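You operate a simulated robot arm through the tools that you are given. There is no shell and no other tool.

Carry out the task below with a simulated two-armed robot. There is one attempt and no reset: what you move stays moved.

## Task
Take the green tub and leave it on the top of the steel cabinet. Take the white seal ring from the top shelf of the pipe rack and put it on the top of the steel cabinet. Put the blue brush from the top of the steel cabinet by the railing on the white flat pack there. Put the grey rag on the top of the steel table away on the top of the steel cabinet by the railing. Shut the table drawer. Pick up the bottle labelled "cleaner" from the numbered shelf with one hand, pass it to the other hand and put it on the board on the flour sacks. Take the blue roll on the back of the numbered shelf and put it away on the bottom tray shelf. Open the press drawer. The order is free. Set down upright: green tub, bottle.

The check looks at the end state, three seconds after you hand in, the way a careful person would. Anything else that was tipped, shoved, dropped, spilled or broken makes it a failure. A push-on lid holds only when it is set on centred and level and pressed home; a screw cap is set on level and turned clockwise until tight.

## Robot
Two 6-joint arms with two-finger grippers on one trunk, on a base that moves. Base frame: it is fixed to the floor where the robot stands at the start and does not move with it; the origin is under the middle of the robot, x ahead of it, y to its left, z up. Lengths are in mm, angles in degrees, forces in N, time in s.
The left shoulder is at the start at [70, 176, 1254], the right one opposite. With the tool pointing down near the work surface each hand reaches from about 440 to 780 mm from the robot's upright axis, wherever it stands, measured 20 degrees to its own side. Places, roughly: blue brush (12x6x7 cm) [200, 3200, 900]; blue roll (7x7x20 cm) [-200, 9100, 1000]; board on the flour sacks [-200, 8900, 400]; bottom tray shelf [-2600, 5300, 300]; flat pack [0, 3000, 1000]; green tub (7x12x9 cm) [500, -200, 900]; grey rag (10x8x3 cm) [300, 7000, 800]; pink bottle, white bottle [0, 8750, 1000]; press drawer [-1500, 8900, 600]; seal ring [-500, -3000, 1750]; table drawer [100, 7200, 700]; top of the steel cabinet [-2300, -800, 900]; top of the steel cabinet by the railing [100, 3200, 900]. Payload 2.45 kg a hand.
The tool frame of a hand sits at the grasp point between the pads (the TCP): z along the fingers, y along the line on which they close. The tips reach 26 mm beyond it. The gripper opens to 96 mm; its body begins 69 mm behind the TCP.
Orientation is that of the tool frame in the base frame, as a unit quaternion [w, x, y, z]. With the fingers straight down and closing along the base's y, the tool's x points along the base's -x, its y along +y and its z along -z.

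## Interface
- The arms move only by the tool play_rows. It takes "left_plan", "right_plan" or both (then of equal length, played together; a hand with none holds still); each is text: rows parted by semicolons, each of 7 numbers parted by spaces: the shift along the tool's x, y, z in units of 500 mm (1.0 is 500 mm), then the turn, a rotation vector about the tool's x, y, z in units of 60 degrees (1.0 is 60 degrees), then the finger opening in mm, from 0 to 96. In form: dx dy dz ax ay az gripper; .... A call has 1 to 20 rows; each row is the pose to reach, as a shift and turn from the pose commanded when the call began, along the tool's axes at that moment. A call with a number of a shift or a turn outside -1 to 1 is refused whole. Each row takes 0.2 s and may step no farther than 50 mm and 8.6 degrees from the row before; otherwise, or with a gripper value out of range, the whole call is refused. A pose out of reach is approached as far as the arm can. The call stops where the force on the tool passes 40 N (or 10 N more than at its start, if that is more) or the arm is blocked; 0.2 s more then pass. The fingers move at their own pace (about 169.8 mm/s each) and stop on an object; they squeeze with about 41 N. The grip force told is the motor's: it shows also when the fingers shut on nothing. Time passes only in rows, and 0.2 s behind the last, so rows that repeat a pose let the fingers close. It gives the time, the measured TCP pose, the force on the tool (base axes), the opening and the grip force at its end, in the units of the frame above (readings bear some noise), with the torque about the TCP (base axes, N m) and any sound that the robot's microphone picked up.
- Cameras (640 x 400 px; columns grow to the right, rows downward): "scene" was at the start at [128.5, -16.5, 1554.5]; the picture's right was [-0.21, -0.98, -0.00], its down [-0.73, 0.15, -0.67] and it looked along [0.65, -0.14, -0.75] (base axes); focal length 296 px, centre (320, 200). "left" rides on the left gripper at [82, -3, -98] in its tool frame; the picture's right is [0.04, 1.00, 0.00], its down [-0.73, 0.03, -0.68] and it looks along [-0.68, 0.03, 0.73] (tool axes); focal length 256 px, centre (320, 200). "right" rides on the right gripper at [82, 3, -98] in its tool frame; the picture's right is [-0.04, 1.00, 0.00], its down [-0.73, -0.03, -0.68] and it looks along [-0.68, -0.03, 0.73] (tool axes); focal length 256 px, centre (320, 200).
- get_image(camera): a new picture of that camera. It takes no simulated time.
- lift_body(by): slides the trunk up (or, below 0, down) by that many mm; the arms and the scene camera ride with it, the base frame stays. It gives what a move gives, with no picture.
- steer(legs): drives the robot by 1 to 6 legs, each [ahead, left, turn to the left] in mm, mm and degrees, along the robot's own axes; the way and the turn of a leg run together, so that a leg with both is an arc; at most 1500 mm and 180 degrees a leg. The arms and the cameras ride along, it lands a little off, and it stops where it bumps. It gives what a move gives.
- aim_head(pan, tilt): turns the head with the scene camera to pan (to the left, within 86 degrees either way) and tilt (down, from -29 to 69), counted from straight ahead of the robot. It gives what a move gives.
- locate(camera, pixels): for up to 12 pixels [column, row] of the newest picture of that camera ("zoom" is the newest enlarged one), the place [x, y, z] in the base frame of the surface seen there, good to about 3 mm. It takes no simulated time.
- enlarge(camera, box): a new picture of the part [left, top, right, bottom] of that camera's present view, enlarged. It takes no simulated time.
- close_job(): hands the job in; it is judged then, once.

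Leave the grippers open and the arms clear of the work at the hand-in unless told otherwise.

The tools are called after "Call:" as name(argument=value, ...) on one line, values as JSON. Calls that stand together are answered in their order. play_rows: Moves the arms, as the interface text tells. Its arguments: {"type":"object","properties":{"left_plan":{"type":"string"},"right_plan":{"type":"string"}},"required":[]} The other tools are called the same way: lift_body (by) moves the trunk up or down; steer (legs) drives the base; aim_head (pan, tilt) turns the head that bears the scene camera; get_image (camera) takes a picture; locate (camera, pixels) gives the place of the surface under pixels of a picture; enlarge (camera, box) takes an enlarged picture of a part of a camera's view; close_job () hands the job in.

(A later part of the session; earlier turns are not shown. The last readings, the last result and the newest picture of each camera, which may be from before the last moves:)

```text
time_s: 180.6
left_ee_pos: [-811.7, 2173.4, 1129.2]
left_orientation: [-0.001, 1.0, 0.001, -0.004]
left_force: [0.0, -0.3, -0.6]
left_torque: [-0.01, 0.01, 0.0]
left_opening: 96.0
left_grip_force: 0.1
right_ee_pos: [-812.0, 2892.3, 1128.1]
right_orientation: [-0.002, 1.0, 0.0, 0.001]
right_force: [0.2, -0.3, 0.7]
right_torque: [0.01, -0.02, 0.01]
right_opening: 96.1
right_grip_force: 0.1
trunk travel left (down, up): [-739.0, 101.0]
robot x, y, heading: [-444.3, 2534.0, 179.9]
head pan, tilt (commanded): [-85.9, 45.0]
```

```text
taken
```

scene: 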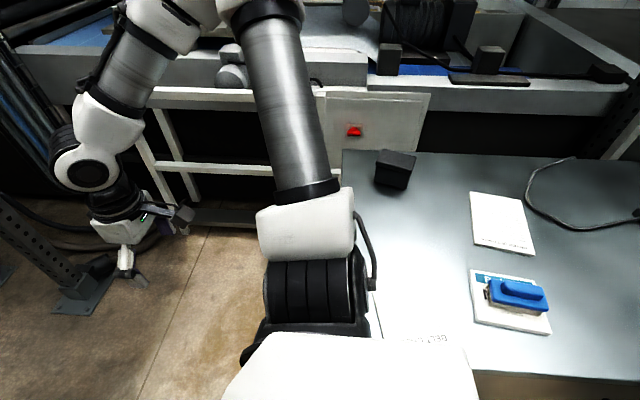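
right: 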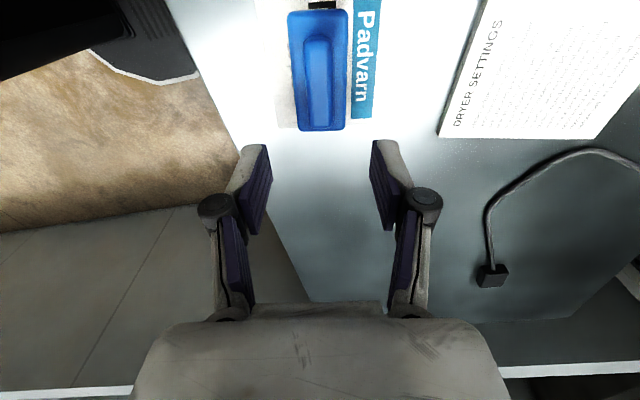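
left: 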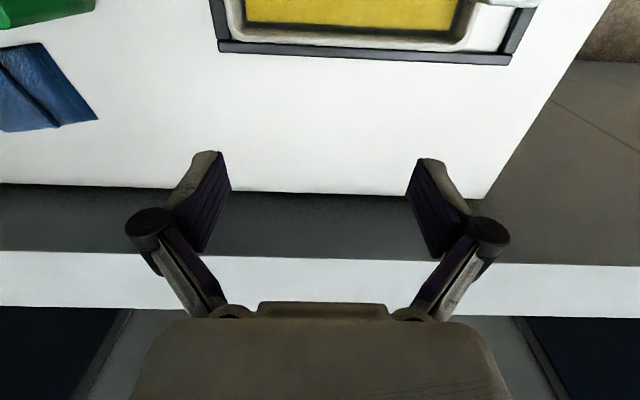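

The brush is still on the pack. I check numbers: pack corners (472,270), (545,275), (548,332), (475,318), and the black box.

Call:
locate(camera="scene", pixels=[[474, 272], [548, 330], [476, 318], [515, 290], [395, 165], [372, 300], [380, 335], [473, 195], [342, 155], [634, 218]])

Call:
enlarge(camera="scene", box=[400, 150, 640, 370])

```text
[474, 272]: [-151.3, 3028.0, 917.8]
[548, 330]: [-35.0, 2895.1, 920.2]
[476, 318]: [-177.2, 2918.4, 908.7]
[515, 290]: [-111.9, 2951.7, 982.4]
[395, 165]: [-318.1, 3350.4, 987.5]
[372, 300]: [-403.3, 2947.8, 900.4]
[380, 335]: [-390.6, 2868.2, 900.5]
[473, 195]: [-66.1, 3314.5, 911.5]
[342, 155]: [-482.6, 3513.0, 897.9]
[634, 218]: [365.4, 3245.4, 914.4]
```

```text
1.82 times, centred on (520, 260) of scene
```

zoom: 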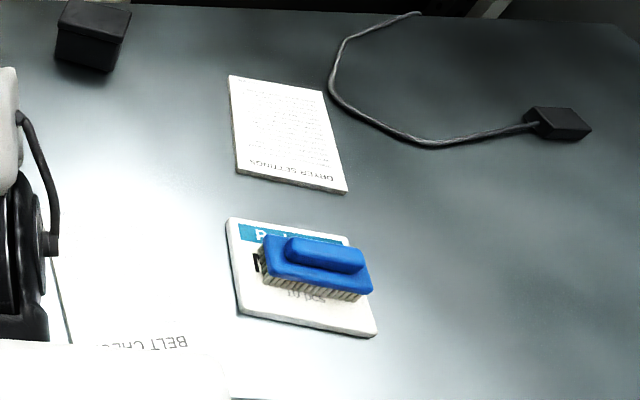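

Everything there is in place. I move 20 mm left off the corner, then ahead along y≈2515.

Call:
steer(legs=[[0, 20, 0], [1000, 0, 0], [1030, 0, 0]])

Call:
aim_head(pan=-60, tilt=25)

Call:
get_image(camera="scene")

Call:
aim_head(pan=30, tilt=25)

Call:
get_image(camera="scene")

```text
time_s: 186.0
left_ee_pos: [-1795.1, 2158.5, 1137.7]
left_orientation: [0.004, 1.0, 0.005, -0.011]
left_force: [1.7, -0.2, 0.0]
left_torque: [-0.01, -0.02, -0.04]
left_opening: 96.1
left_grip_force: 0.0
right_ee_pos: [-1800.8, 2875.7, 1130.7]
right_orientation: [0.002, 1.0, 0.005, -0.003]
right_force: [0.0, -0.5, 0.1]
right_torque: [0.0, 0.02, 0.0]
right_opening: 96.0
right_grip_force: 0.0
trunk travel left (down, up): [-739.0, 101.0]
robot x, y, heading: [-1443.9, 2516.5, -179.3]
head pan, tilt (commanded): [-85.9, 45.0]
stopped in leg 2: the robot was blocked; the commanded pose is now the measured one
```

```text
time_s: 186.9
left_ee_pos: [-1792.8, 2159.1, 1137.6]
left_orientation: [0.003, 1.0, 0.004, -0.012]
left_force: [0.0, -0.2, -0.1]
left_torque: [0.02, 0.02, -0.02]
left_opening: 96.0
left_grip_force: 0.0
right_ee_pos: [-1799.4, 2877.3, 1130.1]
right_orientation: [0.001, 1.0, 0.005, -0.004]
right_force: [0.2, -0.5, -0.4]
right_torque: [-0.02, -0.02, 0.0]
right_opening: 96.0
right_grip_force: 0.0
trunk travel left (down, up): [-739.0, 101.0]
robot x, y, heading: [-1441.8, 2517.1, -179.7]
head pan, tilt (commanded): [-60.0, 25.0]
```

```text
taken
```

scene: 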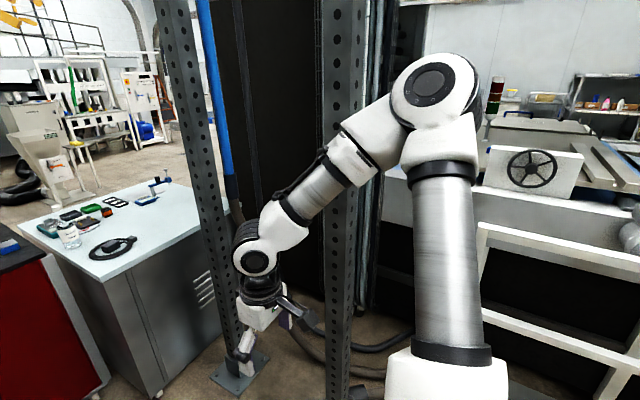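

```text
time_s: 188.6
left_ee_pos: [-1793.3, 2158.9, 1136.2]
left_orientation: [0.002, 1.0, 0.005, -0.01]
left_force: [-0.7, 0.7, -0.4]
left_torque: [-0.04, 0.0, 0.01]
left_opening: 96.1
left_grip_force: 0.2
right_ee_pos: [-1798.6, 2877.3, 1130.0]
right_orientation: [0.002, 1.0, 0.004, -0.004]
right_force: [-0.1, -0.5, -0.3]
right_torque: [0.02, -0.02, 0.0]
right_opening: 96.1
right_grip_force: 0.1
trunk travel left (down, up): [-739.0, 101.0]
robot x, y, heading: [-1443.0, 2513.6, -179.6]
head pan, tilt (commanded): [30.0, 25.0]
```

```text
taken
```

scene: 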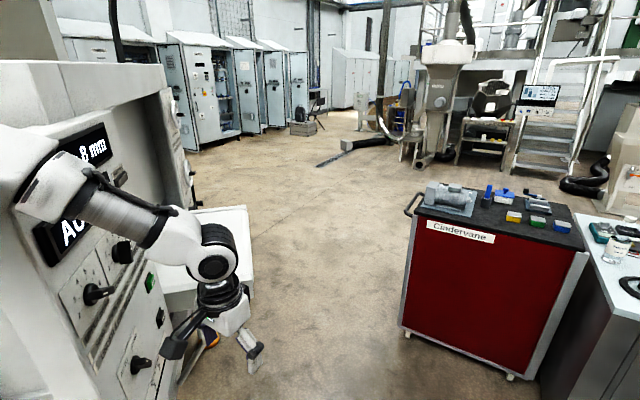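

The left forearm has met the machine's control panel. I locate the panel's outermost parts and the posts.

Call:
locate(camera="scene", pixels=[[165, 90], [120, 160], [150, 280], [60, 90], [185, 160], [250, 230], [160, 350], [130, 250], [100, 70], [410, 335], [520, 378]])

```text
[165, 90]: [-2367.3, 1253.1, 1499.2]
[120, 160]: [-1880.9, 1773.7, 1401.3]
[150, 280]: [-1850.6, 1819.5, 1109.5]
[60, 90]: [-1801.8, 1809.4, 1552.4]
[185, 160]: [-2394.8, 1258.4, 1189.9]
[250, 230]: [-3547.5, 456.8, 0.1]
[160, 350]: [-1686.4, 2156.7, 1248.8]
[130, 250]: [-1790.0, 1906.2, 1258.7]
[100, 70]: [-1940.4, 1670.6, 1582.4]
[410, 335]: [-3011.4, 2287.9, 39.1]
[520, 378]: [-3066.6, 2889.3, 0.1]
```

I look directly left to see what the elbow touches.

Call:
aim_head(pan=75, tilt=10)

Call:
get_image(camera="scene")

Call:
locate(camera="scene", pixels=[[260, 60], [330, 60], [400, 60], [450, 60], [500, 100], [280, 150], [350, 100], [420, 150], [200, 100], [460, 250], [240, 200], [540, 100]])

```text
time_s: 189.7
left_ee_pos: [-1793.6, 2159.3, 1138.4]
left_orientation: [0.003, 1.0, 0.005, -0.011]
left_force: [0.7, 0.4, 0.2]
left_torque: [-0.02, 0.03, -0.03]
left_opening: 96.3
left_grip_force: 0.1
right_ee_pos: [-1798.8, 2877.6, 1129.6]
right_orientation: [0.002, 1.0, 0.004, -0.004]
right_force: [-0.5, 0.1, -0.2]
right_torque: [0.0, 0.04, 0.04]
right_opening: 96.1
right_grip_force: 0.0
trunk travel left (down, up): [-739.0, 101.0]
robot x, y, heading: [-1441.3, 2513.4, -179.9]
head pan, tilt (commanded): [75.0, 10.0]
```

```text
taken
```

scene: 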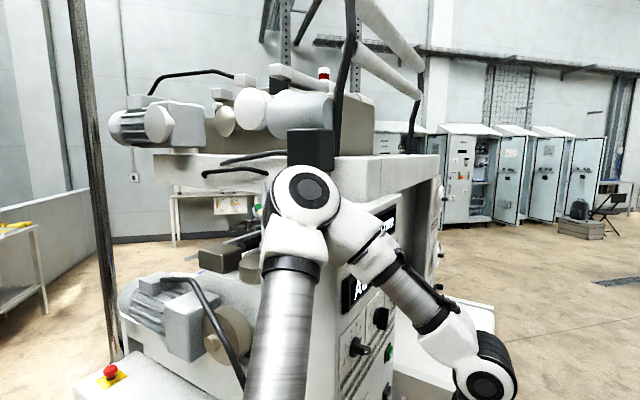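

```text
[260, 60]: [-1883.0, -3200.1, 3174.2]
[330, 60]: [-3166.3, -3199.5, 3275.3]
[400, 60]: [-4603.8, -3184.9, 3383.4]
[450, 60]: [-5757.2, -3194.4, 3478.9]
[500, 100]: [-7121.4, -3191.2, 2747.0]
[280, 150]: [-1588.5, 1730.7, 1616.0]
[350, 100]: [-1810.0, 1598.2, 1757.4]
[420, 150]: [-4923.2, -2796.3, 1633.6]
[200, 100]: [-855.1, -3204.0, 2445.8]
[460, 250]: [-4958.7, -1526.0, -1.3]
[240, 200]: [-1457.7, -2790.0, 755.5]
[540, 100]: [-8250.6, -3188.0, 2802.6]
```

The elbow met the machine's corner box. I slide right 130 mm (posts start at y≈3290 at arm height) and continue ahead.

Call:
steer(legs=[[0, -130, 0], [900, 0, 0]])

Call:
aim_head(pan=0, tilt=30)

Call:
get_image(camera="scene")

```text
time_s: 195.3
left_ee_pos: [-2706.1, 2275.7, 1130.6]
left_orientation: [-0.001, 1.0, 0.006, -0.006]
left_force: [0.1, 0.7, 0.8]
left_torque: [0.0, 0.0, -0.02]
left_opening: 96.0
left_grip_force: 0.0
right_ee_pos: [-2712.2, 2994.6, 1130.3]
right_orientation: [-0.002, 1.0, 0.005, 0.001]
right_force: [0.7, -0.2, -0.1]
right_torque: [0.03, 0.01, -0.01]
right_opening: 95.9
right_grip_force: 0.1
trunk travel left (down, up): [-739.0, 101.0]
robot x, y, heading: [-2343.4, 2640.8, -179.4]
head pan, tilt (commanded): [75.0, 10.0]
```

```text
time_s: 196.8
left_ee_pos: [-2707.6, 2274.7, 1129.7]
left_orientation: [-0.001, 1.0, 0.006, -0.006]
left_force: [0.3, 0.7, -0.4]
left_torque: [-0.01, 0.04, -0.01]
left_opening: 96.0
left_grip_force: 0.1
right_ee_pos: [-2713.9, 2992.9, 1128.6]
right_orientation: [-0.002, 1.0, 0.005, 0.003]
right_force: [-0.1, -0.9, 0.0]
right_torque: [0.01, -0.01, -0.03]
right_opening: 96.1
right_grip_force: 0.0
trunk travel left (down, up): [-739.0, 101.0]
robot x, y, heading: [-2341.8, 2639.7, -179.5]
head pan, tilt (commanded): [0.0, 30.0]
```

```text
taken
```

scene: 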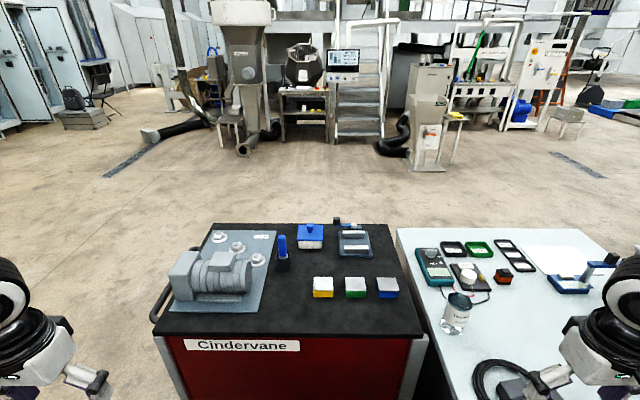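

There is open floor beyond the red cabinet; I must pass round its left (south) side. I check heights on the red cabinet and look left for the machine's far end.

Call:
locate(camera="scene", pixels=[[215, 262], [282, 238], [310, 230], [337, 220], [160, 330], [213, 228], [390, 225], [415, 330], [458, 300], [490, 370], [640, 255], [398, 230]])

Call:
aim_head(pan=75, tilt=30)

Call:
get_image(camera="scene")

```text
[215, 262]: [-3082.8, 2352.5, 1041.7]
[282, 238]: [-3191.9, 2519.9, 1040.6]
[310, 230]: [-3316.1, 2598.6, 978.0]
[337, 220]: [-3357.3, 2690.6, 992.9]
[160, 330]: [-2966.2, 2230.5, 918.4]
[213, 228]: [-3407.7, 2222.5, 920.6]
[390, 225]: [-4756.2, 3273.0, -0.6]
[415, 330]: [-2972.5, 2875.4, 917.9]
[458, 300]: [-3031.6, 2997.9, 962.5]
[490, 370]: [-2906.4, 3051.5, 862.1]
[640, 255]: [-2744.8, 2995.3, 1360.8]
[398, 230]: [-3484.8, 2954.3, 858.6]
```

```text
time_s: 198.3
left_ee_pos: [-2706.5, 2275.8, 1130.2]
left_orientation: [-0.001, 1.0, 0.006, -0.006]
left_force: [-0.5, -0.2, 0.5]
left_torque: [0.04, -0.02, 0.0]
left_opening: 96.3
left_grip_force: 0.1
right_ee_pos: [-2712.3, 2994.3, 1128.5]
right_orientation: [-0.002, 1.0, 0.005, 0.001]
right_force: [0.7, 0.2, 0.2]
right_torque: [-0.01, 0.0, 0.02]
right_opening: 96.2
right_grip_force: 0.0
trunk travel left (down, up): [-739.0, 101.0]
robot x, y, heading: [-2343.7, 2641.4, -179.6]
head pan, tilt (commanded): [75.0, 30.0]
```

```text
taken
```

scene: 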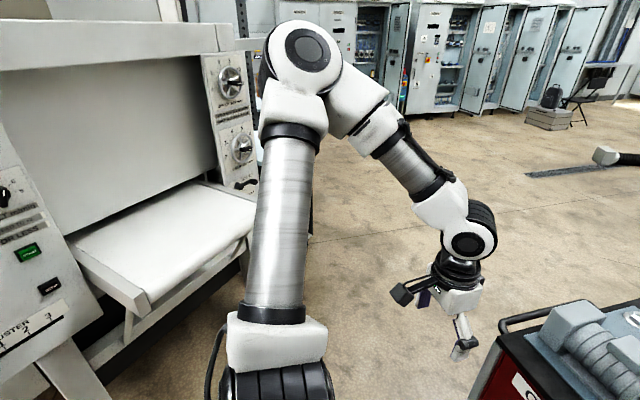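

Pump top is z 1042, hands' tips about 1100. I locate the machine's outfeed table corner and edges.

Call:
locate(camera="scene", pixels=[[250, 215], [255, 240], [150, 310], [225, 30], [250, 130], [230, 100], [310, 240], [320, 150], [225, 300]])

Call:
lift_body(by=100)

```text
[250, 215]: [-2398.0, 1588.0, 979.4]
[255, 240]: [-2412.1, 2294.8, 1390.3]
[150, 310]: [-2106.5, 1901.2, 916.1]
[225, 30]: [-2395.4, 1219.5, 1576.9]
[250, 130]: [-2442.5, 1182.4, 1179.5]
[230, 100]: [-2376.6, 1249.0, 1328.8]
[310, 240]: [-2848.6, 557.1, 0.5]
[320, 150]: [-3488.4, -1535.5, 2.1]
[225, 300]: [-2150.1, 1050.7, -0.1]
```

```text
time_s: 199.6
left_ee_pos: [-2706.2, 2276.2, 1231.3]
left_orientation: [-0.001, 1.0, 0.006, -0.006]
left_force: [0.8, 0.4, 0.3]
left_torque: [0.02, -0.02, 0.04]
left_opening: 96.0
left_grip_force: 0.1
right_ee_pos: [-2713.9, 2994.1, 1229.0]
right_orientation: [-0.002, 1.0, 0.005, 0.002]
right_force: [0.0, -0.2, 0.4]
right_torque: [-0.03, 0.01, 0.02]
right_opening: 96.2
right_grip_force: 0.0
trunk travel left (down, up): [-839.0, 1.0]
robot x, y, heading: [-2347.9, 2638.7, -179.4]
head pan, tilt (commanded): [75.0, 30.0]
```

West of x≈−2450 the floor is free. I go: left 350/ahead 50, then diagonally past the red cabinet's corner, then ahead 1400.

Call:
steer(legs=[[50, 350, 0], [403, 540, 0], [1400, 0, 0], [0, 0, -90]])

Call:
aim_head(pan=-30, tilt=20)

Call:
get_image(camera="scene")

Call:
aim_head(pan=20, tilt=20)

Call:
get_image(camera="scene")

```text
time_s: 215.6
left_ee_pos: [-4543.1, 2102.4, 1231.2]
left_orientation: [-0.006, 0.709, -0.705, -0.003]
left_force: [-0.3, 0.6, -0.1]
left_torque: [-0.01, 0.0, -0.02]
left_opening: 96.1
left_grip_force: 0.1
right_ee_pos: [-3825.1, 2103.6, 1230.2]
right_orientation: [-0.001, 0.709, -0.705, 0.003]
right_force: [-0.9, 0.0, -0.5]
right_torque: [-0.01, 0.01, -0.03]
right_opening: 96.2
right_grip_force: 0.0
trunk travel left (down, up): [-839.0, 1.0]
robot x, y, heading: [-4179.1, 1738.6, 90.1]
head pan, tilt (commanded): [75.0, 30.0]
```

```text
time_s: 217.4
left_ee_pos: [-4542.9, 2102.7, 1230.8]
left_orientation: [-0.004, 0.709, -0.705, -0.004]
left_force: [-0.2, 0.3, 0.1]
left_torque: [-0.02, 0.03, 0.01]
left_opening: 95.9
left_grip_force: 0.1
right_ee_pos: [-3824.6, 2105.0, 1229.3]
right_orientation: [0.0, 0.709, -0.705, 0.002]
right_force: [0.2, 0.5, 0.3]
right_torque: [-0.02, 0.01, -0.02]
right_opening: 96.0
right_grip_force: 0.2
trunk travel left (down, up): [-839.0, 1.0]
robot x, y, heading: [-4178.4, 1739.3, 90.2]
head pan, tilt (commanded): [-30.0, 20.0]
```

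```text
taken
```

scene: 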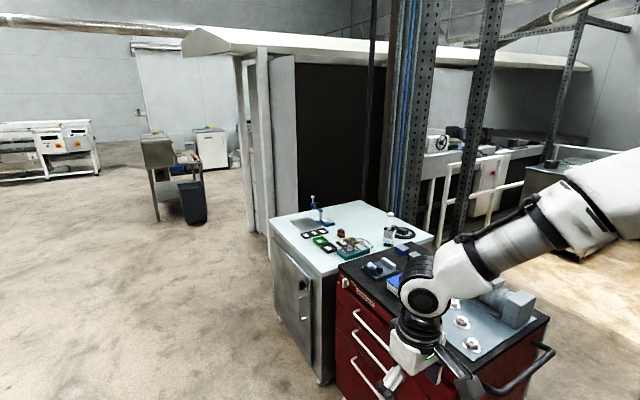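

```text
time_s: 218.6
left_ee_pos: [-4542.4, 2103.2, 1230.1]
left_orientation: [-0.005, 0.71, -0.704, -0.003]
left_force: [0.0, 0.8, 0.1]
left_torque: [0.02, -0.01, 0.0]
left_opening: 96.1
left_grip_force: 0.0
right_ee_pos: [-3824.7, 2105.0, 1229.1]
right_orientation: [0.0, 0.709, -0.706, 0.001]
right_force: [0.1, -0.6, -0.5]
right_torque: [0.0, 0.01, -0.01]
right_opening: 96.0
right_grip_force: 0.0
trunk travel left (down, up): [-839.0, 1.0]
robot x, y, heading: [-4180.0, 1737.5, 90.0]
head pan, tilt (commanded): [20.0, 20.0]
```

```text
taken
```

scene: 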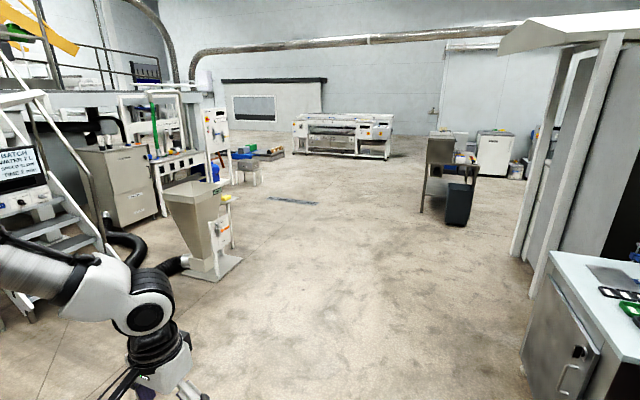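

The way north is open. I locate the enclosure's edge (515,255), (530,295), the table with bin (425,210), (455,222), and the machine at the back.

Call:
locate(camera="scene", pixels=[[515, 252], [533, 295], [422, 212], [460, 225], [480, 180], [440, 145], [350, 155], [295, 200], [525, 370], [240, 265], [500, 175]])

```text
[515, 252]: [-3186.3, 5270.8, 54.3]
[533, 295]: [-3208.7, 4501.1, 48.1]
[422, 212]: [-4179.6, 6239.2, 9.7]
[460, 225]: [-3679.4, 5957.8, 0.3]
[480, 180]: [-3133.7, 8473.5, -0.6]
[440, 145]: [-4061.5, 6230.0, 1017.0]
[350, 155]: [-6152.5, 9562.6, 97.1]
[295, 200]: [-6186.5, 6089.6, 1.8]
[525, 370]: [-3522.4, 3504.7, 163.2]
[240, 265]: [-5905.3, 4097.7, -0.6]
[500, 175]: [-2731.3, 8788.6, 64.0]
```

I drive north along x≈−4680, past the table with the bin, to y≈7000, then turn to face east.

Call:
steer(legs=[[1400, 400, 0], [1400, 100, 0], [1400, 0, 0], [1100, 0, 0], [0, 0, -90]])

Call:
aim_head(pan=0, tilt=20)

Call:
get_image(camera="scene")

```text
time_s: 248.0
left_ee_pos: [-4421.8, 7397.4, 1230.8]
left_orientation: [0.006, -0.013, 1.0, -0.002]
left_force: [1.1, -1.6, -0.2]
left_torque: [0.01, 0.0, -0.02]
left_opening: 95.8
left_grip_force: 0.0
right_ee_pos: [-4403.6, 6678.7, 1230.2]
right_orientation: [-0.002, -0.013, 1.0, -0.002]
right_force: [0.3, 0.0, -0.9]
right_torque: [0.01, -0.01, 0.0]
right_opening: 96.2
right_grip_force: 0.1
trunk travel left (down, up): [-839.0, 1.0]
robot x, y, heading: [-4777.2, 7028.3, 1.1]
head pan, tilt (commanded): [20.0, 20.0]
```

```text
time_s: 248.8
left_ee_pos: [-4421.0, 7397.8, 1231.7]
left_orientation: [0.006, -0.014, 1.0, -0.001]
left_force: [-0.1, -0.2, -0.4]
left_torque: [0.02, -0.02, -0.04]
left_opening: 96.0
left_grip_force: 0.0
right_ee_pos: [-4403.3, 6678.3, 1228.7]
right_orientation: [-0.002, -0.014, 1.0, -0.001]
right_force: [0.2, 0.1, -0.5]
right_torque: [-0.01, 0.0, 0.01]
right_opening: 96.1
right_grip_force: 0.1
trunk travel left (down, up): [-839.0, 1.0]
robot x, y, heading: [-4772.1, 7028.3, 1.5]
head pan, tilt (commanded): [0.0, 20.0]
```

```text
taken
```

scene: 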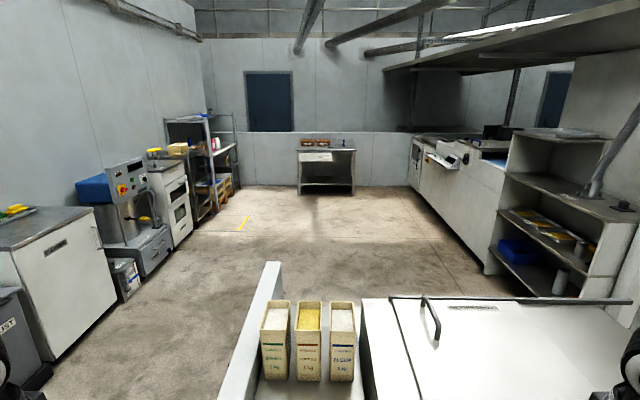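

Now the work area shows: steel table at (325,165), numbered shelf at (205,150), press at (130,210), tray shelves at (560,210). I locate all these.

Call:
locate(camera="scene", pixels=[[325, 158], [300, 190], [352, 190], [205, 210], [225, 190], [150, 265], [125, 300], [510, 240], [485, 272], [600, 300], [270, 270], [440, 260]])

Call:
enlarge(camera="scene", box=[60, 90, 380, 290])

Call:
enlarge(camera="scene", box=[420, 110, 640, 320])

```text
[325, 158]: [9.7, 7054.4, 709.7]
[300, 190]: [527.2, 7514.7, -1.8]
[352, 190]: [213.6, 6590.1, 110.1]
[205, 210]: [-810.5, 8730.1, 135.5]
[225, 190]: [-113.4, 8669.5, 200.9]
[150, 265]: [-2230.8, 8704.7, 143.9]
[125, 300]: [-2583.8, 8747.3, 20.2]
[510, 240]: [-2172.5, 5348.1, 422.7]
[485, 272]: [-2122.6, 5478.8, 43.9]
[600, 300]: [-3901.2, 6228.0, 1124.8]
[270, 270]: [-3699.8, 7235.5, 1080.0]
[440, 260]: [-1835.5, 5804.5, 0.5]
```

```text
2.00 times, centred on (220, 190) of scene
```

zoom: 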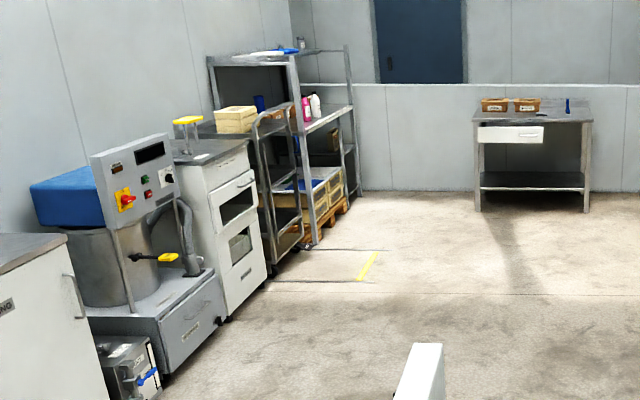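

```text
1.90 times, centred on (530, 215) of scene
```

zoom: 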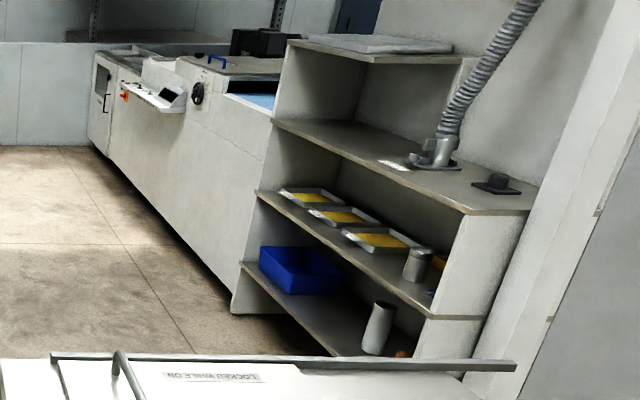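

Fine. A machine stands right ahead (x −4300…−3650, y 6000…7240). I slide left to y≈7930 and drive east along the aisle to x≈−1800.

Call:
steer(legs=[[0, 900, -1.4], [1500, 0, 0], [1480, 0, 0]])

Call:
aim_head(pan=0, tilt=25)

Call:
get_image(camera="scene")

Call:
aim_head(pan=60, tilt=30)

Call:
get_image(camera="scene")

```text
time_s: 267.5
left_ee_pos: [-1455.5, 8364.9, 1231.3]
left_orientation: [0.007, -0.015, 1.0, -0.001]
left_force: [-0.2, 0.9, -0.3]
left_torque: [-0.01, 0.02, 0.0]
left_opening: 95.7
left_grip_force: 0.0
right_ee_pos: [-1435.6, 7646.1, 1229.2]
right_orientation: [-0.001, -0.015, 1.0, -0.001]
right_force: [0.5, -0.2, 0.2]
right_torque: [0.03, 0.03, -0.01]
right_opening: 96.0
right_grip_force: 0.0
trunk travel left (down, up): [-839.0, 1.0]
robot x, y, heading: [-1810.0, 7995.6, 1.4]
head pan, tilt (commanded): [0.0, 20.0]
```

```text
time_s: 268.2
left_ee_pos: [-1455.6, 8365.2, 1231.5]
left_orientation: [0.006, -0.014, 1.0, -0.002]
left_force: [0.3, -0.5, 0.0]
left_torque: [0.02, -0.01, 0.0]
left_opening: 96.0
left_grip_force: 0.1
right_ee_pos: [-1435.4, 7647.5, 1229.3]
right_orientation: [-0.001, -0.015, 1.0, -0.002]
right_force: [-1.2, -0.1, 0.4]
right_torque: [0.02, -0.04, 0.03]
right_opening: 95.8
right_grip_force: 0.0
trunk travel left (down, up): [-839.0, 1.0]
robot x, y, heading: [-1811.7, 7992.0, 1.5]
head pan, tilt (commanded): [0.0, 25.0]
```

```text
taken
```

scene: 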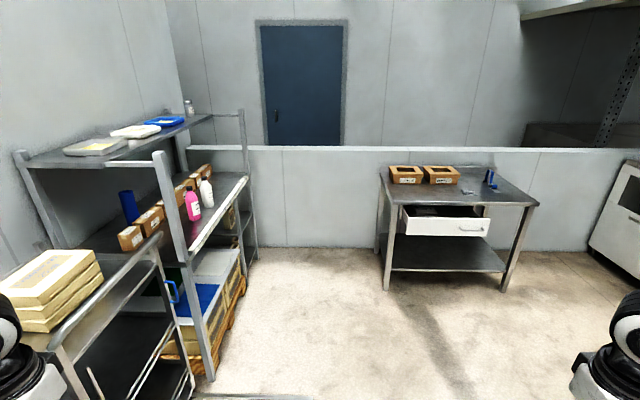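

```text
time_s: 269.5
left_ee_pos: [-1455.2, 8364.8, 1231.0]
left_orientation: [0.006, -0.015, 1.0, -0.002]
left_force: [0.0, 0.2, 0.1]
left_torque: [0.02, 0.01, -0.02]
left_opening: 96.1
left_grip_force: 0.1
right_ee_pos: [-1435.7, 7647.2, 1229.4]
right_orientation: [-0.002, -0.015, 1.0, -0.002]
right_force: [0.1, 0.6, -0.4]
right_torque: [0.0, -0.01, 0.0]
right_opening: 95.9
right_grip_force: 0.1
trunk travel left (down, up): [-839.0, 1.0]
robot x, y, heading: [-1810.2, 7993.2, 1.5]
head pan, tilt (commanded): [60.0, 30.0]
```

```text
taken
```

scene: 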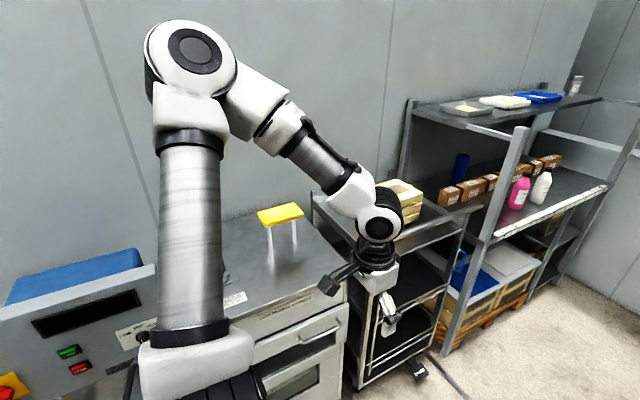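

The steel table with its open drawer is ahead. I look straight at it and enlarge.

Call:
aim_head(pan=-15, tilt=25)

Call:
get_image(camera="scene")

Call:
enlarge(camera="scene", box=[270, 130, 490, 310])

```text
time_s: 271.0
left_ee_pos: [-1455.4, 8365.3, 1231.8]
left_orientation: [0.006, -0.016, 1.0, -0.001]
left_force: [-0.5, 0.6, 0.6]
left_torque: [-0.03, -0.01, 0.0]
left_opening: 95.9
left_grip_force: 0.0
right_ee_pos: [-1434.6, 7647.5, 1229.7]
right_orientation: [-0.001, -0.015, 1.0, -0.001]
right_force: [-0.2, 0.4, 0.4]
right_torque: [-0.01, 0.02, 0.03]
right_opening: 95.8
right_grip_force: 0.1
trunk travel left (down, up): [-839.0, 1.0]
robot x, y, heading: [-1809.6, 7993.5, 1.7]
head pan, tilt (commanded): [-15.0, 25.0]
```

```text
taken
```

scene: 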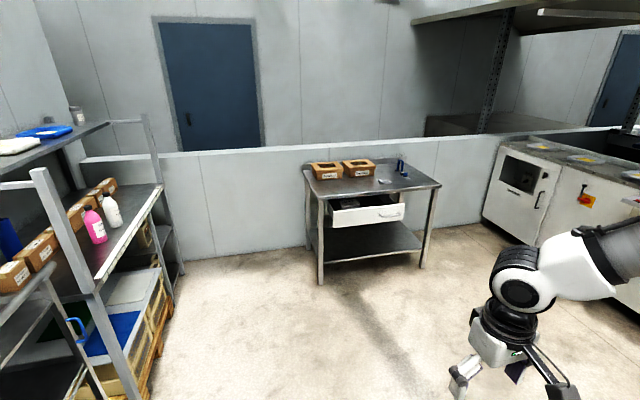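

```text
2.22 times, centred on (380, 220) of scene
```

zoom: 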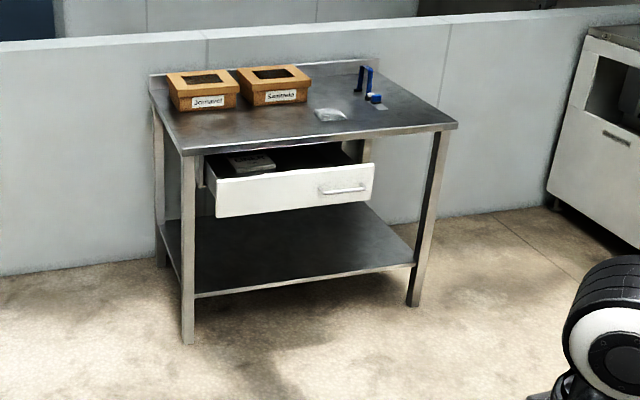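

Call:
locate(camera="zoom", pixels=[[185, 150], [455, 125], [365, 60], [152, 78], [330, 115], [345, 190], [215, 205], [373, 180], [215, 185], [365, 90], [188, 340], [415, 300]])

```text
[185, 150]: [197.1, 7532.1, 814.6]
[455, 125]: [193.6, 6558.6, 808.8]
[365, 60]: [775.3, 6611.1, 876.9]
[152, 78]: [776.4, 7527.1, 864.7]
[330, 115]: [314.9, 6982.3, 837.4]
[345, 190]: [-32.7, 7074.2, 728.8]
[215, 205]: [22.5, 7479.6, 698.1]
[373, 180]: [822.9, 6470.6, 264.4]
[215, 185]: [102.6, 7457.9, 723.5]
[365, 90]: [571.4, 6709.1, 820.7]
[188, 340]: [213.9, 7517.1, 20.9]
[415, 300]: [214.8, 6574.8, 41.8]
```

Table: top z≈818, x 195…775, y 6558…7532; drawer front at x≈0 with handle at (−33,7074,729); rag at (315,6982,837). I'll shut the drawer first. I drive to about (−520,7400), facing the table.

Call:
steer(legs=[[1290, -590, -1.6]])

Call:
aim_head(pan=-15, tilt=45)

Call:
get_image(camera="scene")

```text
time_s: 278.0
left_ee_pos: [-160.0, 7780.5, 1229.9]
left_orientation: [0.005, 0.0, 1.0, -0.002]
left_force: [-0.8, -0.5, -0.3]
left_torque: [-0.01, 0.0, 0.02]
left_opening: 96.1
left_grip_force: 0.0
right_ee_pos: [-161.0, 7064.1, 1230.0]
right_orientation: [-0.001, 0.001, 1.0, -0.002]
right_force: [0.2, -0.4, 0.0]
right_torque: [-0.01, 0.0, 0.02]
right_opening: 96.1
right_grip_force: 0.1
trunk travel left (down, up): [-839.0, 1.0]
robot x, y, heading: [-522.4, 7423.7, -0.3]
head pan, tilt (commanded): [-15.0, 25.0]
```

```text
time_s: 278.8
left_ee_pos: [-157.7, 7781.8, 1231.1]
left_orientation: [0.006, 0.0, 1.0, -0.002]
left_force: [-0.6, 1.6, -0.7]
left_torque: [0.02, 0.01, -0.01]
left_opening: 96.0
left_grip_force: 0.1
right_ee_pos: [-161.5, 7063.2, 1229.4]
right_orientation: [-0.002, 0.0, 1.0, -0.002]
right_force: [0.3, 0.2, 0.2]
right_torque: [-0.01, 0.0, -0.01]
right_opening: 95.8
right_grip_force: 0.0
trunk travel left (down, up): [-839.0, 1.0]
robot x, y, heading: [-524.1, 7419.4, -0.3]
head pan, tilt (commanded): [-15.0, 45.0]
```

```text
taken
```

scene: 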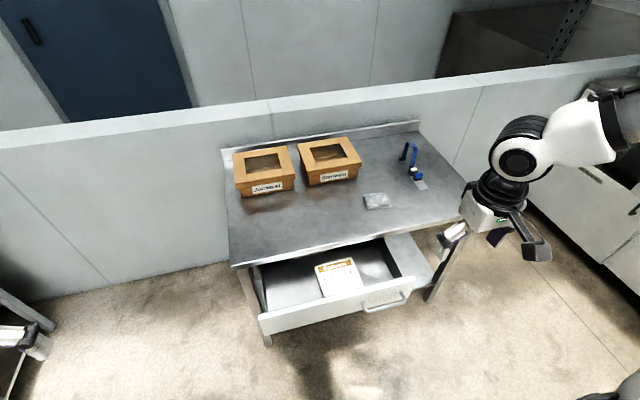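

The drawer is clearly open with a packet inside lying flat. I locate the drawer front and the rag.

Call:
enlarge(camera="scene", box=[220, 130, 460, 350])

Call:
locate(camera="scene", pixels=[[262, 315], [410, 278], [415, 292], [268, 332], [383, 305], [340, 300], [232, 265], [468, 212], [340, 272], [377, 201], [365, 195], [390, 205]])

```text
1.82 times, centred on (340, 240) of scene
```

zoom: 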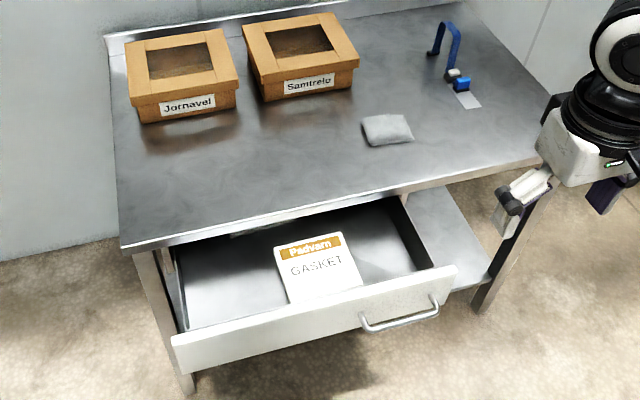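

```text
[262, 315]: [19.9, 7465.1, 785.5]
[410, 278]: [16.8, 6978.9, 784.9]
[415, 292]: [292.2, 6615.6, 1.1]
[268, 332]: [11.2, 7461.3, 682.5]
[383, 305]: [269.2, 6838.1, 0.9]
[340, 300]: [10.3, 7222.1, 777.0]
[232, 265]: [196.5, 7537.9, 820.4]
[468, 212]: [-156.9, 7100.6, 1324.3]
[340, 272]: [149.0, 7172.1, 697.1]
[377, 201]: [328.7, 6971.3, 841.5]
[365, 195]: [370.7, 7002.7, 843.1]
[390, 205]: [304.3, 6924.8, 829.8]
```

Drawer front face is at x≈10, y 6979…7465, z 680…785. I will push its middle with closed fingertips tilted 45°. First I lower the trunk 300 mm, then bring the right hand in front of it.

Call:
lift_body(by=-300)

Call:
play_rows(right_plan="-0.0286 0.0454 0.0554 0 -0.107 0 60; -0.0571 0.0909 0.1109 0 -0.214 0 30; -0.0857 0.1363 0.1663 0 -0.321 0 0; -0.1143 0.1817 0.2217 0 -0.429 0 0; -0.1429 0.2271 0.2771 0 -0.536 0 0; -0.1714 0.2726 0.3326 0 -0.643 0 0; -0.2 0.318 0.388 0 -0.75 0 0; -0.2 0.318 0.388 0 -0.75 0 0")

Call:
get_image(camera="scene")

Call:
get_image(camera="right")

```text
time_s: 281.8
left_ee_pos: [-159.1, 7781.5, 931.3]
left_orientation: [0.006, -0.001, 1.0, -0.001]
left_force: [0.4, 0.1, -0.1]
left_torque: [-0.01, 0.02, -0.01]
left_opening: 96.1
left_grip_force: 0.1
right_ee_pos: [-161.5, 7064.1, 929.3]
right_orientation: [0.0, 0.001, 1.0, -0.002]
right_force: [-0.1, 0.0, -0.1]
right_torque: [0.02, 0.01, 0.0]
right_opening: 95.7
right_grip_force: 0.1
trunk travel left (down, up): [-539.0, 301.0]
robot x, y, heading: [-523.8, 7423.6, -0.4]
head pan, tilt (commanded): [-15.0, 45.0]
```

```text
time_s: 283.6
left_ee_pos: [-157.8, 7781.0, 931.0]
left_orientation: [0.006, 0.0, 1.0, -0.001]
left_force: [0.8, -0.5, -0.1]
left_torque: [0.01, -0.02, 0.01]
left_opening: 95.9
left_grip_force: 0.1
right_ee_pos: [-64.4, 7065.6, 851.0]
right_orientation: [0.358, 0.0, 0.934, -0.001]
right_force: [-0.4, 0.5, 0.0]
right_torque: [-0.01, -0.04, 0.01]
right_opening: 0.0
right_grip_force: 28.3
right hand out of reach, approached as far as the arm can: row 3, 4, 5, 6, 7, 8
trunk travel left (down, up): [-539.0, 301.0]
robot x, y, heading: [-524.1, 7421.3, -0.1]
head pan, tilt (commanded): [-15.0, 45.0]
```

```text
taken
```

scene: 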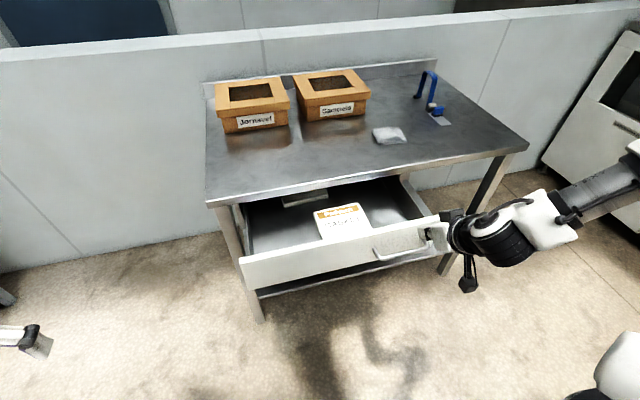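

```text
taken
```

right: 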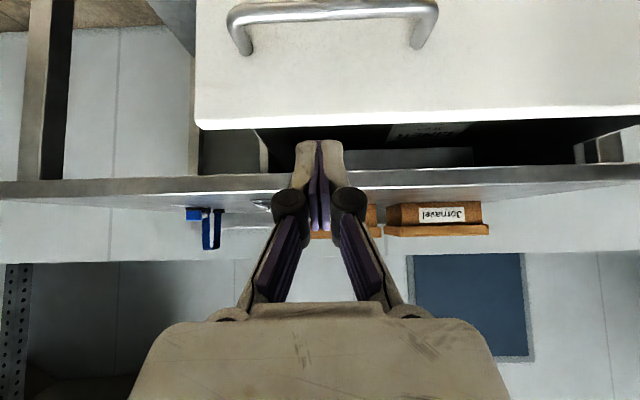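

The arm was too folded for that pose and stopped short, touching nothing. I back up 100 mm and raise the trunk 100 mm to give it room, then go to (−60,7222,735).

Call:
steer(legs=[[-100, 0, 0]])

Call:
lift_body(by=100)

Call:
play_rows(right_plan="0.019 0.045 0.066 0 0 0 0; 0.038 0.09 0.132 0 0 0 0; 0.057 0.135 0.198 0 0 0 0; 0.077 0.179 0.263 0 0 0 0; 0.096 0.224 0.329 0 0 0 0; 0.115 0.269 0.395 0 0 0 0; 0.134 0.314 0.461 0 0 0 0; 0.134 0.314 0.461 0 0 0 0")

Call:
get_image(camera="scene")

```text
time_s: 284.8
left_ee_pos: [-259.5, 7782.0, 930.0]
left_orientation: [0.006, 0.0, 1.0, -0.001]
left_force: [-0.5, -0.3, -0.6]
left_torque: [-0.02, 0.01, 0.01]
left_opening: 95.8
left_grip_force: 0.0
right_ee_pos: [-165.3, 7065.7, 850.8]
right_orientation: [0.359, -0.001, 0.933, 0.0]
right_force: [-0.6, -0.5, 0.4]
right_torque: [0.0, -0.03, 0.0]
right_opening: 0.1
right_grip_force: 28.8
trunk travel left (down, up): [-539.0, 301.0]
robot x, y, heading: [-624.6, 7419.1, -0.0]
head pan, tilt (commanded): [-15.0, 45.0]
```

```text
time_s: 286.1
left_ee_pos: [-259.2, 7781.9, 1029.4]
left_orientation: [0.004, -0.001, 1.0, -0.002]
left_force: [0.4, 0.7, 0.2]
left_torque: [-0.01, 0.0, 0.0]
left_opening: 96.1
left_grip_force: 0.1
right_ee_pos: [-164.9, 7065.7, 949.8]
right_orientation: [0.358, -0.001, 0.934, 0.0]
right_force: [0.3, -0.9, 0.9]
right_torque: [0.03, 0.03, -0.03]
right_opening: 0.0
right_grip_force: 28.3
trunk travel left (down, up): [-639.0, 201.0]
robot x, y, heading: [-626.3, 7422.8, -0.4]
head pan, tilt (commanded): [-15.0, 45.0]
```

```text
time_s: 287.9
left_ee_pos: [-258.9, 7781.7, 1030.2]
left_orientation: [0.007, 0.0, 1.0, -0.002]
left_force: [0.4, -0.5, -0.7]
left_torque: [-0.01, 0.01, -0.03]
left_opening: 96.1
left_grip_force: 0.0
right_ee_pos: [-150.0, 7054.5, 944.4]
right_orientation: [0.358, -0.001, 0.934, -0.001]
right_force: [0.1, 0.1, -1.0]
right_torque: [0.0, 0.0, -0.03]
right_opening: 0.0
right_grip_force: 28.3
right hand out of reach, approached as far as the arm can: row 1, 2, 3, 4, 5, 6, 7, 8
trunk travel left (down, up): [-639.0, 201.0]
robot x, y, heading: [-627.9, 7425.0, -0.3]
head pan, tilt (commanded): [-15.0, 45.0]
```

```text
taken
```

scene: 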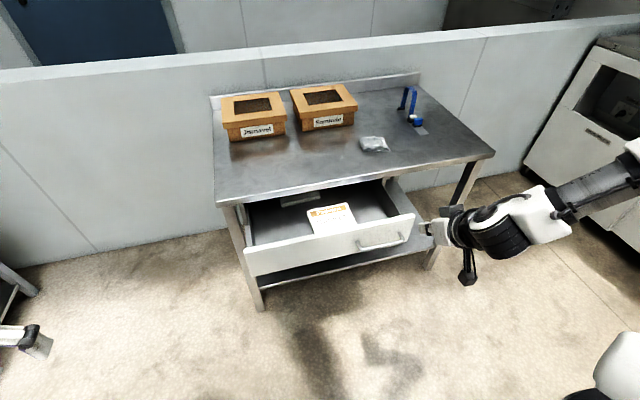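

The arm's wrist can't tilt forward while folded like this. Instead I'll push on the drawer's handle with the fingers straight down: the handle sticks out ~43 mm, so the hand stays clear of the table lip. I turn the hand upright again and look at the handle.

Call:
play_rows(right_plan="0 0 -0.02 0 0.12 0 0; 0 0 -0.04 0 0.24 0 0; 0 0 -0.06 0 0.36 0 0; 0 0 -0.06 0 0.48 0 0; 0 0 -0.06 0 0.6 0 0; 0 0 -0.06 0 0.7 0 0; 0 0 -0.06 0 0.7 0 0")

Call:
get_image(camera="right")

Call:
enlarge(camera="scene", box=[230, 170, 450, 320])

```text
time_s: 289.5
left_ee_pos: [-260.1, 7782.0, 1030.2]
left_orientation: [0.006, -0.001, 1.0, -0.001]
left_force: [0.0, -0.9, -0.2]
left_torque: [0.0, -0.02, -0.01]
left_opening: 96.0
left_grip_force: 0.0
right_ee_pos: [-170.6, 7054.2, 963.3]
right_orientation: [0.001, -0.001, 1.0, -0.001]
right_force: [0.6, -0.1, -0.3]
right_torque: [-0.01, 0.02, -0.03]
right_opening: 0.1
right_grip_force: 28.3
trunk travel left (down, up): [-639.0, 201.0]
robot x, y, heading: [-625.2, 7422.8, 0.1]
head pan, tilt (commanded): [-15.0, 45.0]
```

```text
taken
```

right: 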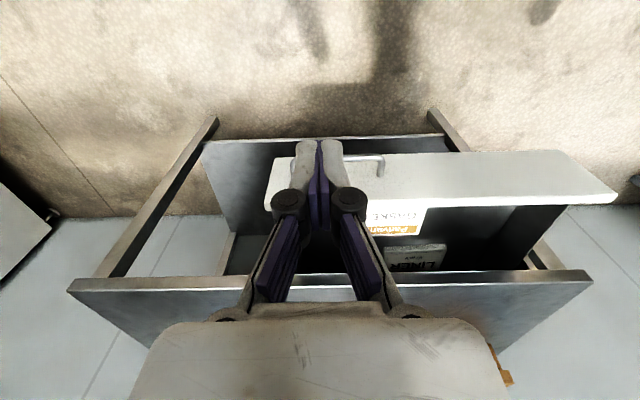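

```text
2.67 times, centred on (340, 245) of scene
```

zoom: 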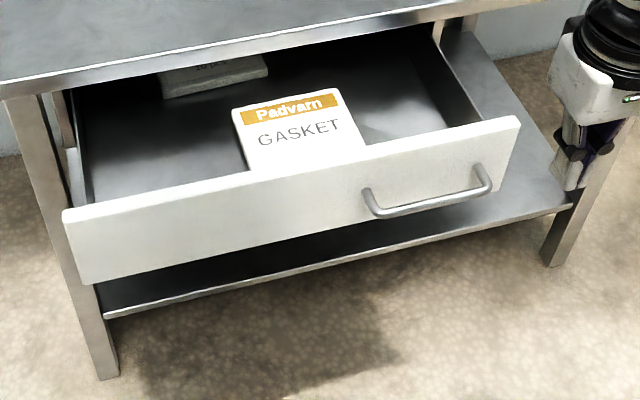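

Both packs in the drawer lie low. I locate the handle bar: (372,205), (430,208), (485,188).

Call:
locate(camera="zoom", pixels=[[380, 212], [430, 206], [480, 192], [487, 180], [368, 200], [300, 200], [90, 250], [515, 140], [290, 120], [215, 75], [400, 18]])

```text
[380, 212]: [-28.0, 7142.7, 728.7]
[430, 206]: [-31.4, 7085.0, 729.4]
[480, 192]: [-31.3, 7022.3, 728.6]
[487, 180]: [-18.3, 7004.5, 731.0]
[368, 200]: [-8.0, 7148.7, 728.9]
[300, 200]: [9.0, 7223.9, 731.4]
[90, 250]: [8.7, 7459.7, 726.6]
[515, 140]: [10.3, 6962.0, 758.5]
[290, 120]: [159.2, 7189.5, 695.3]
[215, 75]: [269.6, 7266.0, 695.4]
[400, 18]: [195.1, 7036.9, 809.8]
```

The handle bar is at x≈−32, y 7010…7150, z 729. I move the robot 150 mm ahead and 150 mm right so the whole push lies in reach.

Call:
steer(legs=[[150, -150, 0]])

```text
time_s: 291.1
left_ee_pos: [-108.0, 7629.0, 1030.9]
left_orientation: [0.007, 0.002, 1.0, -0.002]
left_force: [0.1, 0.2, -0.2]
left_torque: [0.01, 0.03, -0.01]
left_opening: 96.3
left_grip_force: 0.1
right_ee_pos: [-23.1, 6900.9, 963.5]
right_orientation: [0.0, 0.002, 1.0, 0.0]
right_force: [-0.4, 0.9, -0.1]
right_torque: [0.04, 0.04, 0.03]
right_opening: 0.0
right_grip_force: 28.4
trunk travel left (down, up): [-639.0, 201.0]
robot x, y, heading: [-477.9, 7272.8, -0.4]
head pan, tilt (commanded): [-15.0, 45.0]
```

Now I bring the closed fingers in front of the handle at (−80,7080), then down to z≈740.

Call:
play_rows(right_plan="0.023 0.072 0 0 0 0 0; 0.046 0.143 0 0 0 0 0; 0.068 0.215 0 0 0 0 0; 0.091 0.286 0 0 0 0 0; 0.114 0.358 0 0 0 0 0; 0.114 0.358 0.09 0 0 0 0; 0.114 0.358 0.18 0 0 0 0; 0.114 0.358 0.27 0 0 0 0; 0.114 0.358 0.36 0 0 0 0; 0.114 0.358 0.447 0 0 0 0; 0.114 0.358 0.447 0 0 0 0")

Call:
get_image(camera="right")

Call:
get_image(camera="scene")

```text
time_s: 293.5
left_ee_pos: [-108.5, 7628.6, 1031.3]
left_orientation: [0.006, 0.001, 1.0, -0.001]
left_force: [-0.5, -0.6, 0.0]
left_torque: [-0.01, -0.05, 0.02]
left_opening: 96.1
left_grip_force: 0.1
right_ee_pos: [-80.8, 7079.7, 739.5]
right_orientation: [-0.001, 0.001, 1.0, -0.001]
right_force: [-0.1, 0.6, -0.6]
right_torque: [0.0, 0.03, -0.02]
right_opening: 0.0
right_grip_force: 28.4
trunk travel left (down, up): [-639.0, 201.0]
robot x, y, heading: [-476.2, 7271.9, -0.4]
head pan, tilt (commanded): [-15.0, 45.0]
```

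```text
taken
```

right: 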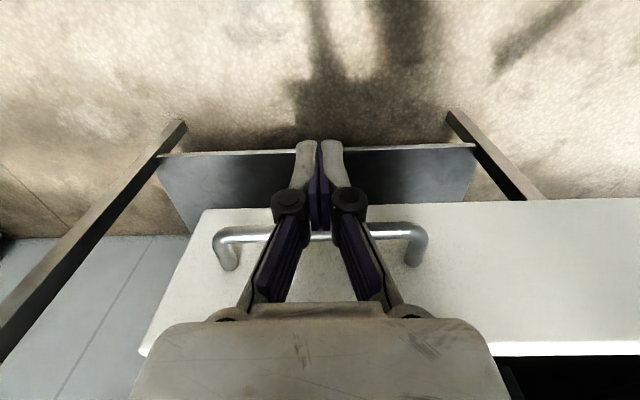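

```text
taken
```

scene: 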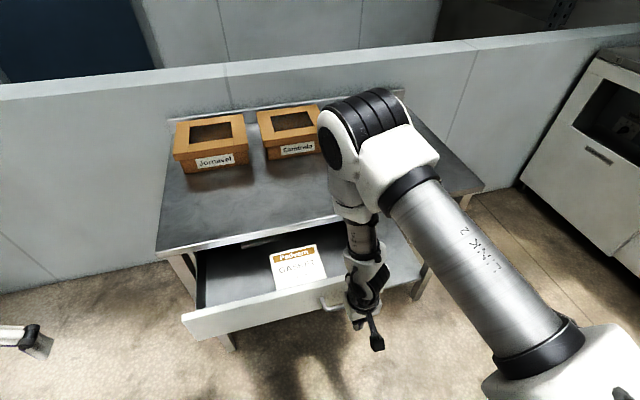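

The fingers are just in front of the handle bar. I push ahead 150 mm in 15 mm steps and watch the force.

Call:
play_rows(right_plan="-0.03 0 0 0 0 0 0; -0.06 0 0 0 0 0 0; -0.09 0 0 0 0 0 0; -0.12 0 0 0 0 0 0; -0.15 0 0 0 0 0 0; -0.18 0 0 0 0 0 0; -0.21 0 0 0 0 0 0; -0.24 0 0 0 0 0 0; -0.27 0 0 0 0 0 0; -0.3 0 0 0 0 0 0")

Call:
get_image(camera="scene")

```text
time_s: 295.7
left_ee_pos: [-108.3, 7628.9, 1030.3]
left_orientation: [0.005, 0.002, 1.0, -0.001]
left_force: [-0.2, -0.4, -0.3]
left_torque: [0.0, 0.0, 0.0]
left_opening: 96.1
left_grip_force: 0.2
right_ee_pos: [72.0, 7079.4, 738.0]
right_orientation: [0.0, 0.002, 1.0, -0.002]
right_force: [0.0, 0.1, -0.5]
right_torque: [-0.02, 0.0, 0.01]
right_opening: 0.0
right_grip_force: 28.0
trunk travel left (down, up): [-639.0, 201.0]
robot x, y, heading: [-474.3, 7268.4, -0.4]
head pan, tilt (commanded): [-15.0, 45.0]
```

```text
taken
```

scene: 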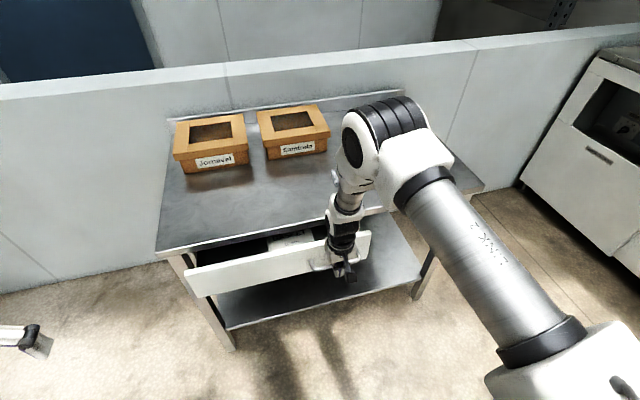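

The drawer follows with little force. I push on 45 mm, then look.

Call:
play_rows(right_plan="-0.02 0 0 0 0 0 0; -0.04 0 0 0 0 0 0; -0.06 0 0 0 0 0 0; -0.08 0 0 0 0 0 0; -0.09 0 0 0 0 0 0; -0.09 0 0 0 0 0 0")

Call:
enlarge(camera="scene", box=[160, 190, 420, 340])

Call:
get_image(camera="right")

```text
time_s: 297.1
left_ee_pos: [-107.5, 7628.9, 1030.7]
left_orientation: [0.006, 0.002, 1.0, -0.001]
left_force: [-0.7, 0.0, -0.9]
left_torque: [0.01, -0.02, -0.03]
left_opening: 96.3
left_grip_force: 0.0
right_ee_pos: [115.7, 7078.5, 739.2]
right_orientation: [0.0, 0.002, 1.0, 0.0]
right_force: [-0.9, -0.5, -0.3]
right_torque: [-0.02, 0.0, -0.03]
right_opening: 0.0
right_grip_force: 28.9
trunk travel left (down, up): [-639.0, 201.0]
robot x, y, heading: [-470.8, 7269.2, -0.3]
head pan, tilt (commanded): [-15.0, 45.0]
```

```text
2.46 times, centred on (290, 265) of scene
```

zoom: 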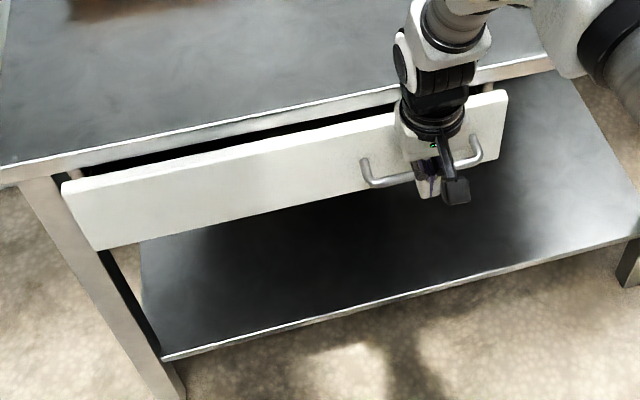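

```text
taken
```

right: 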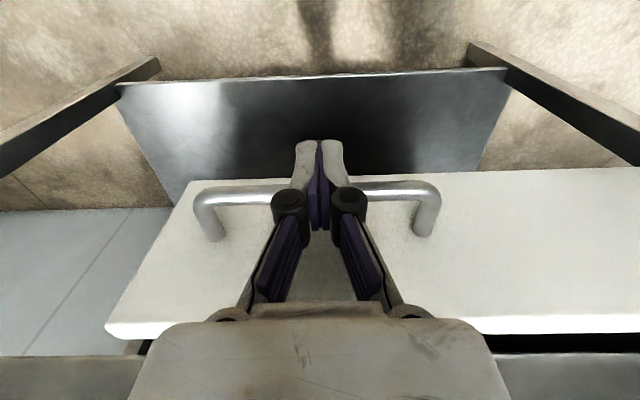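

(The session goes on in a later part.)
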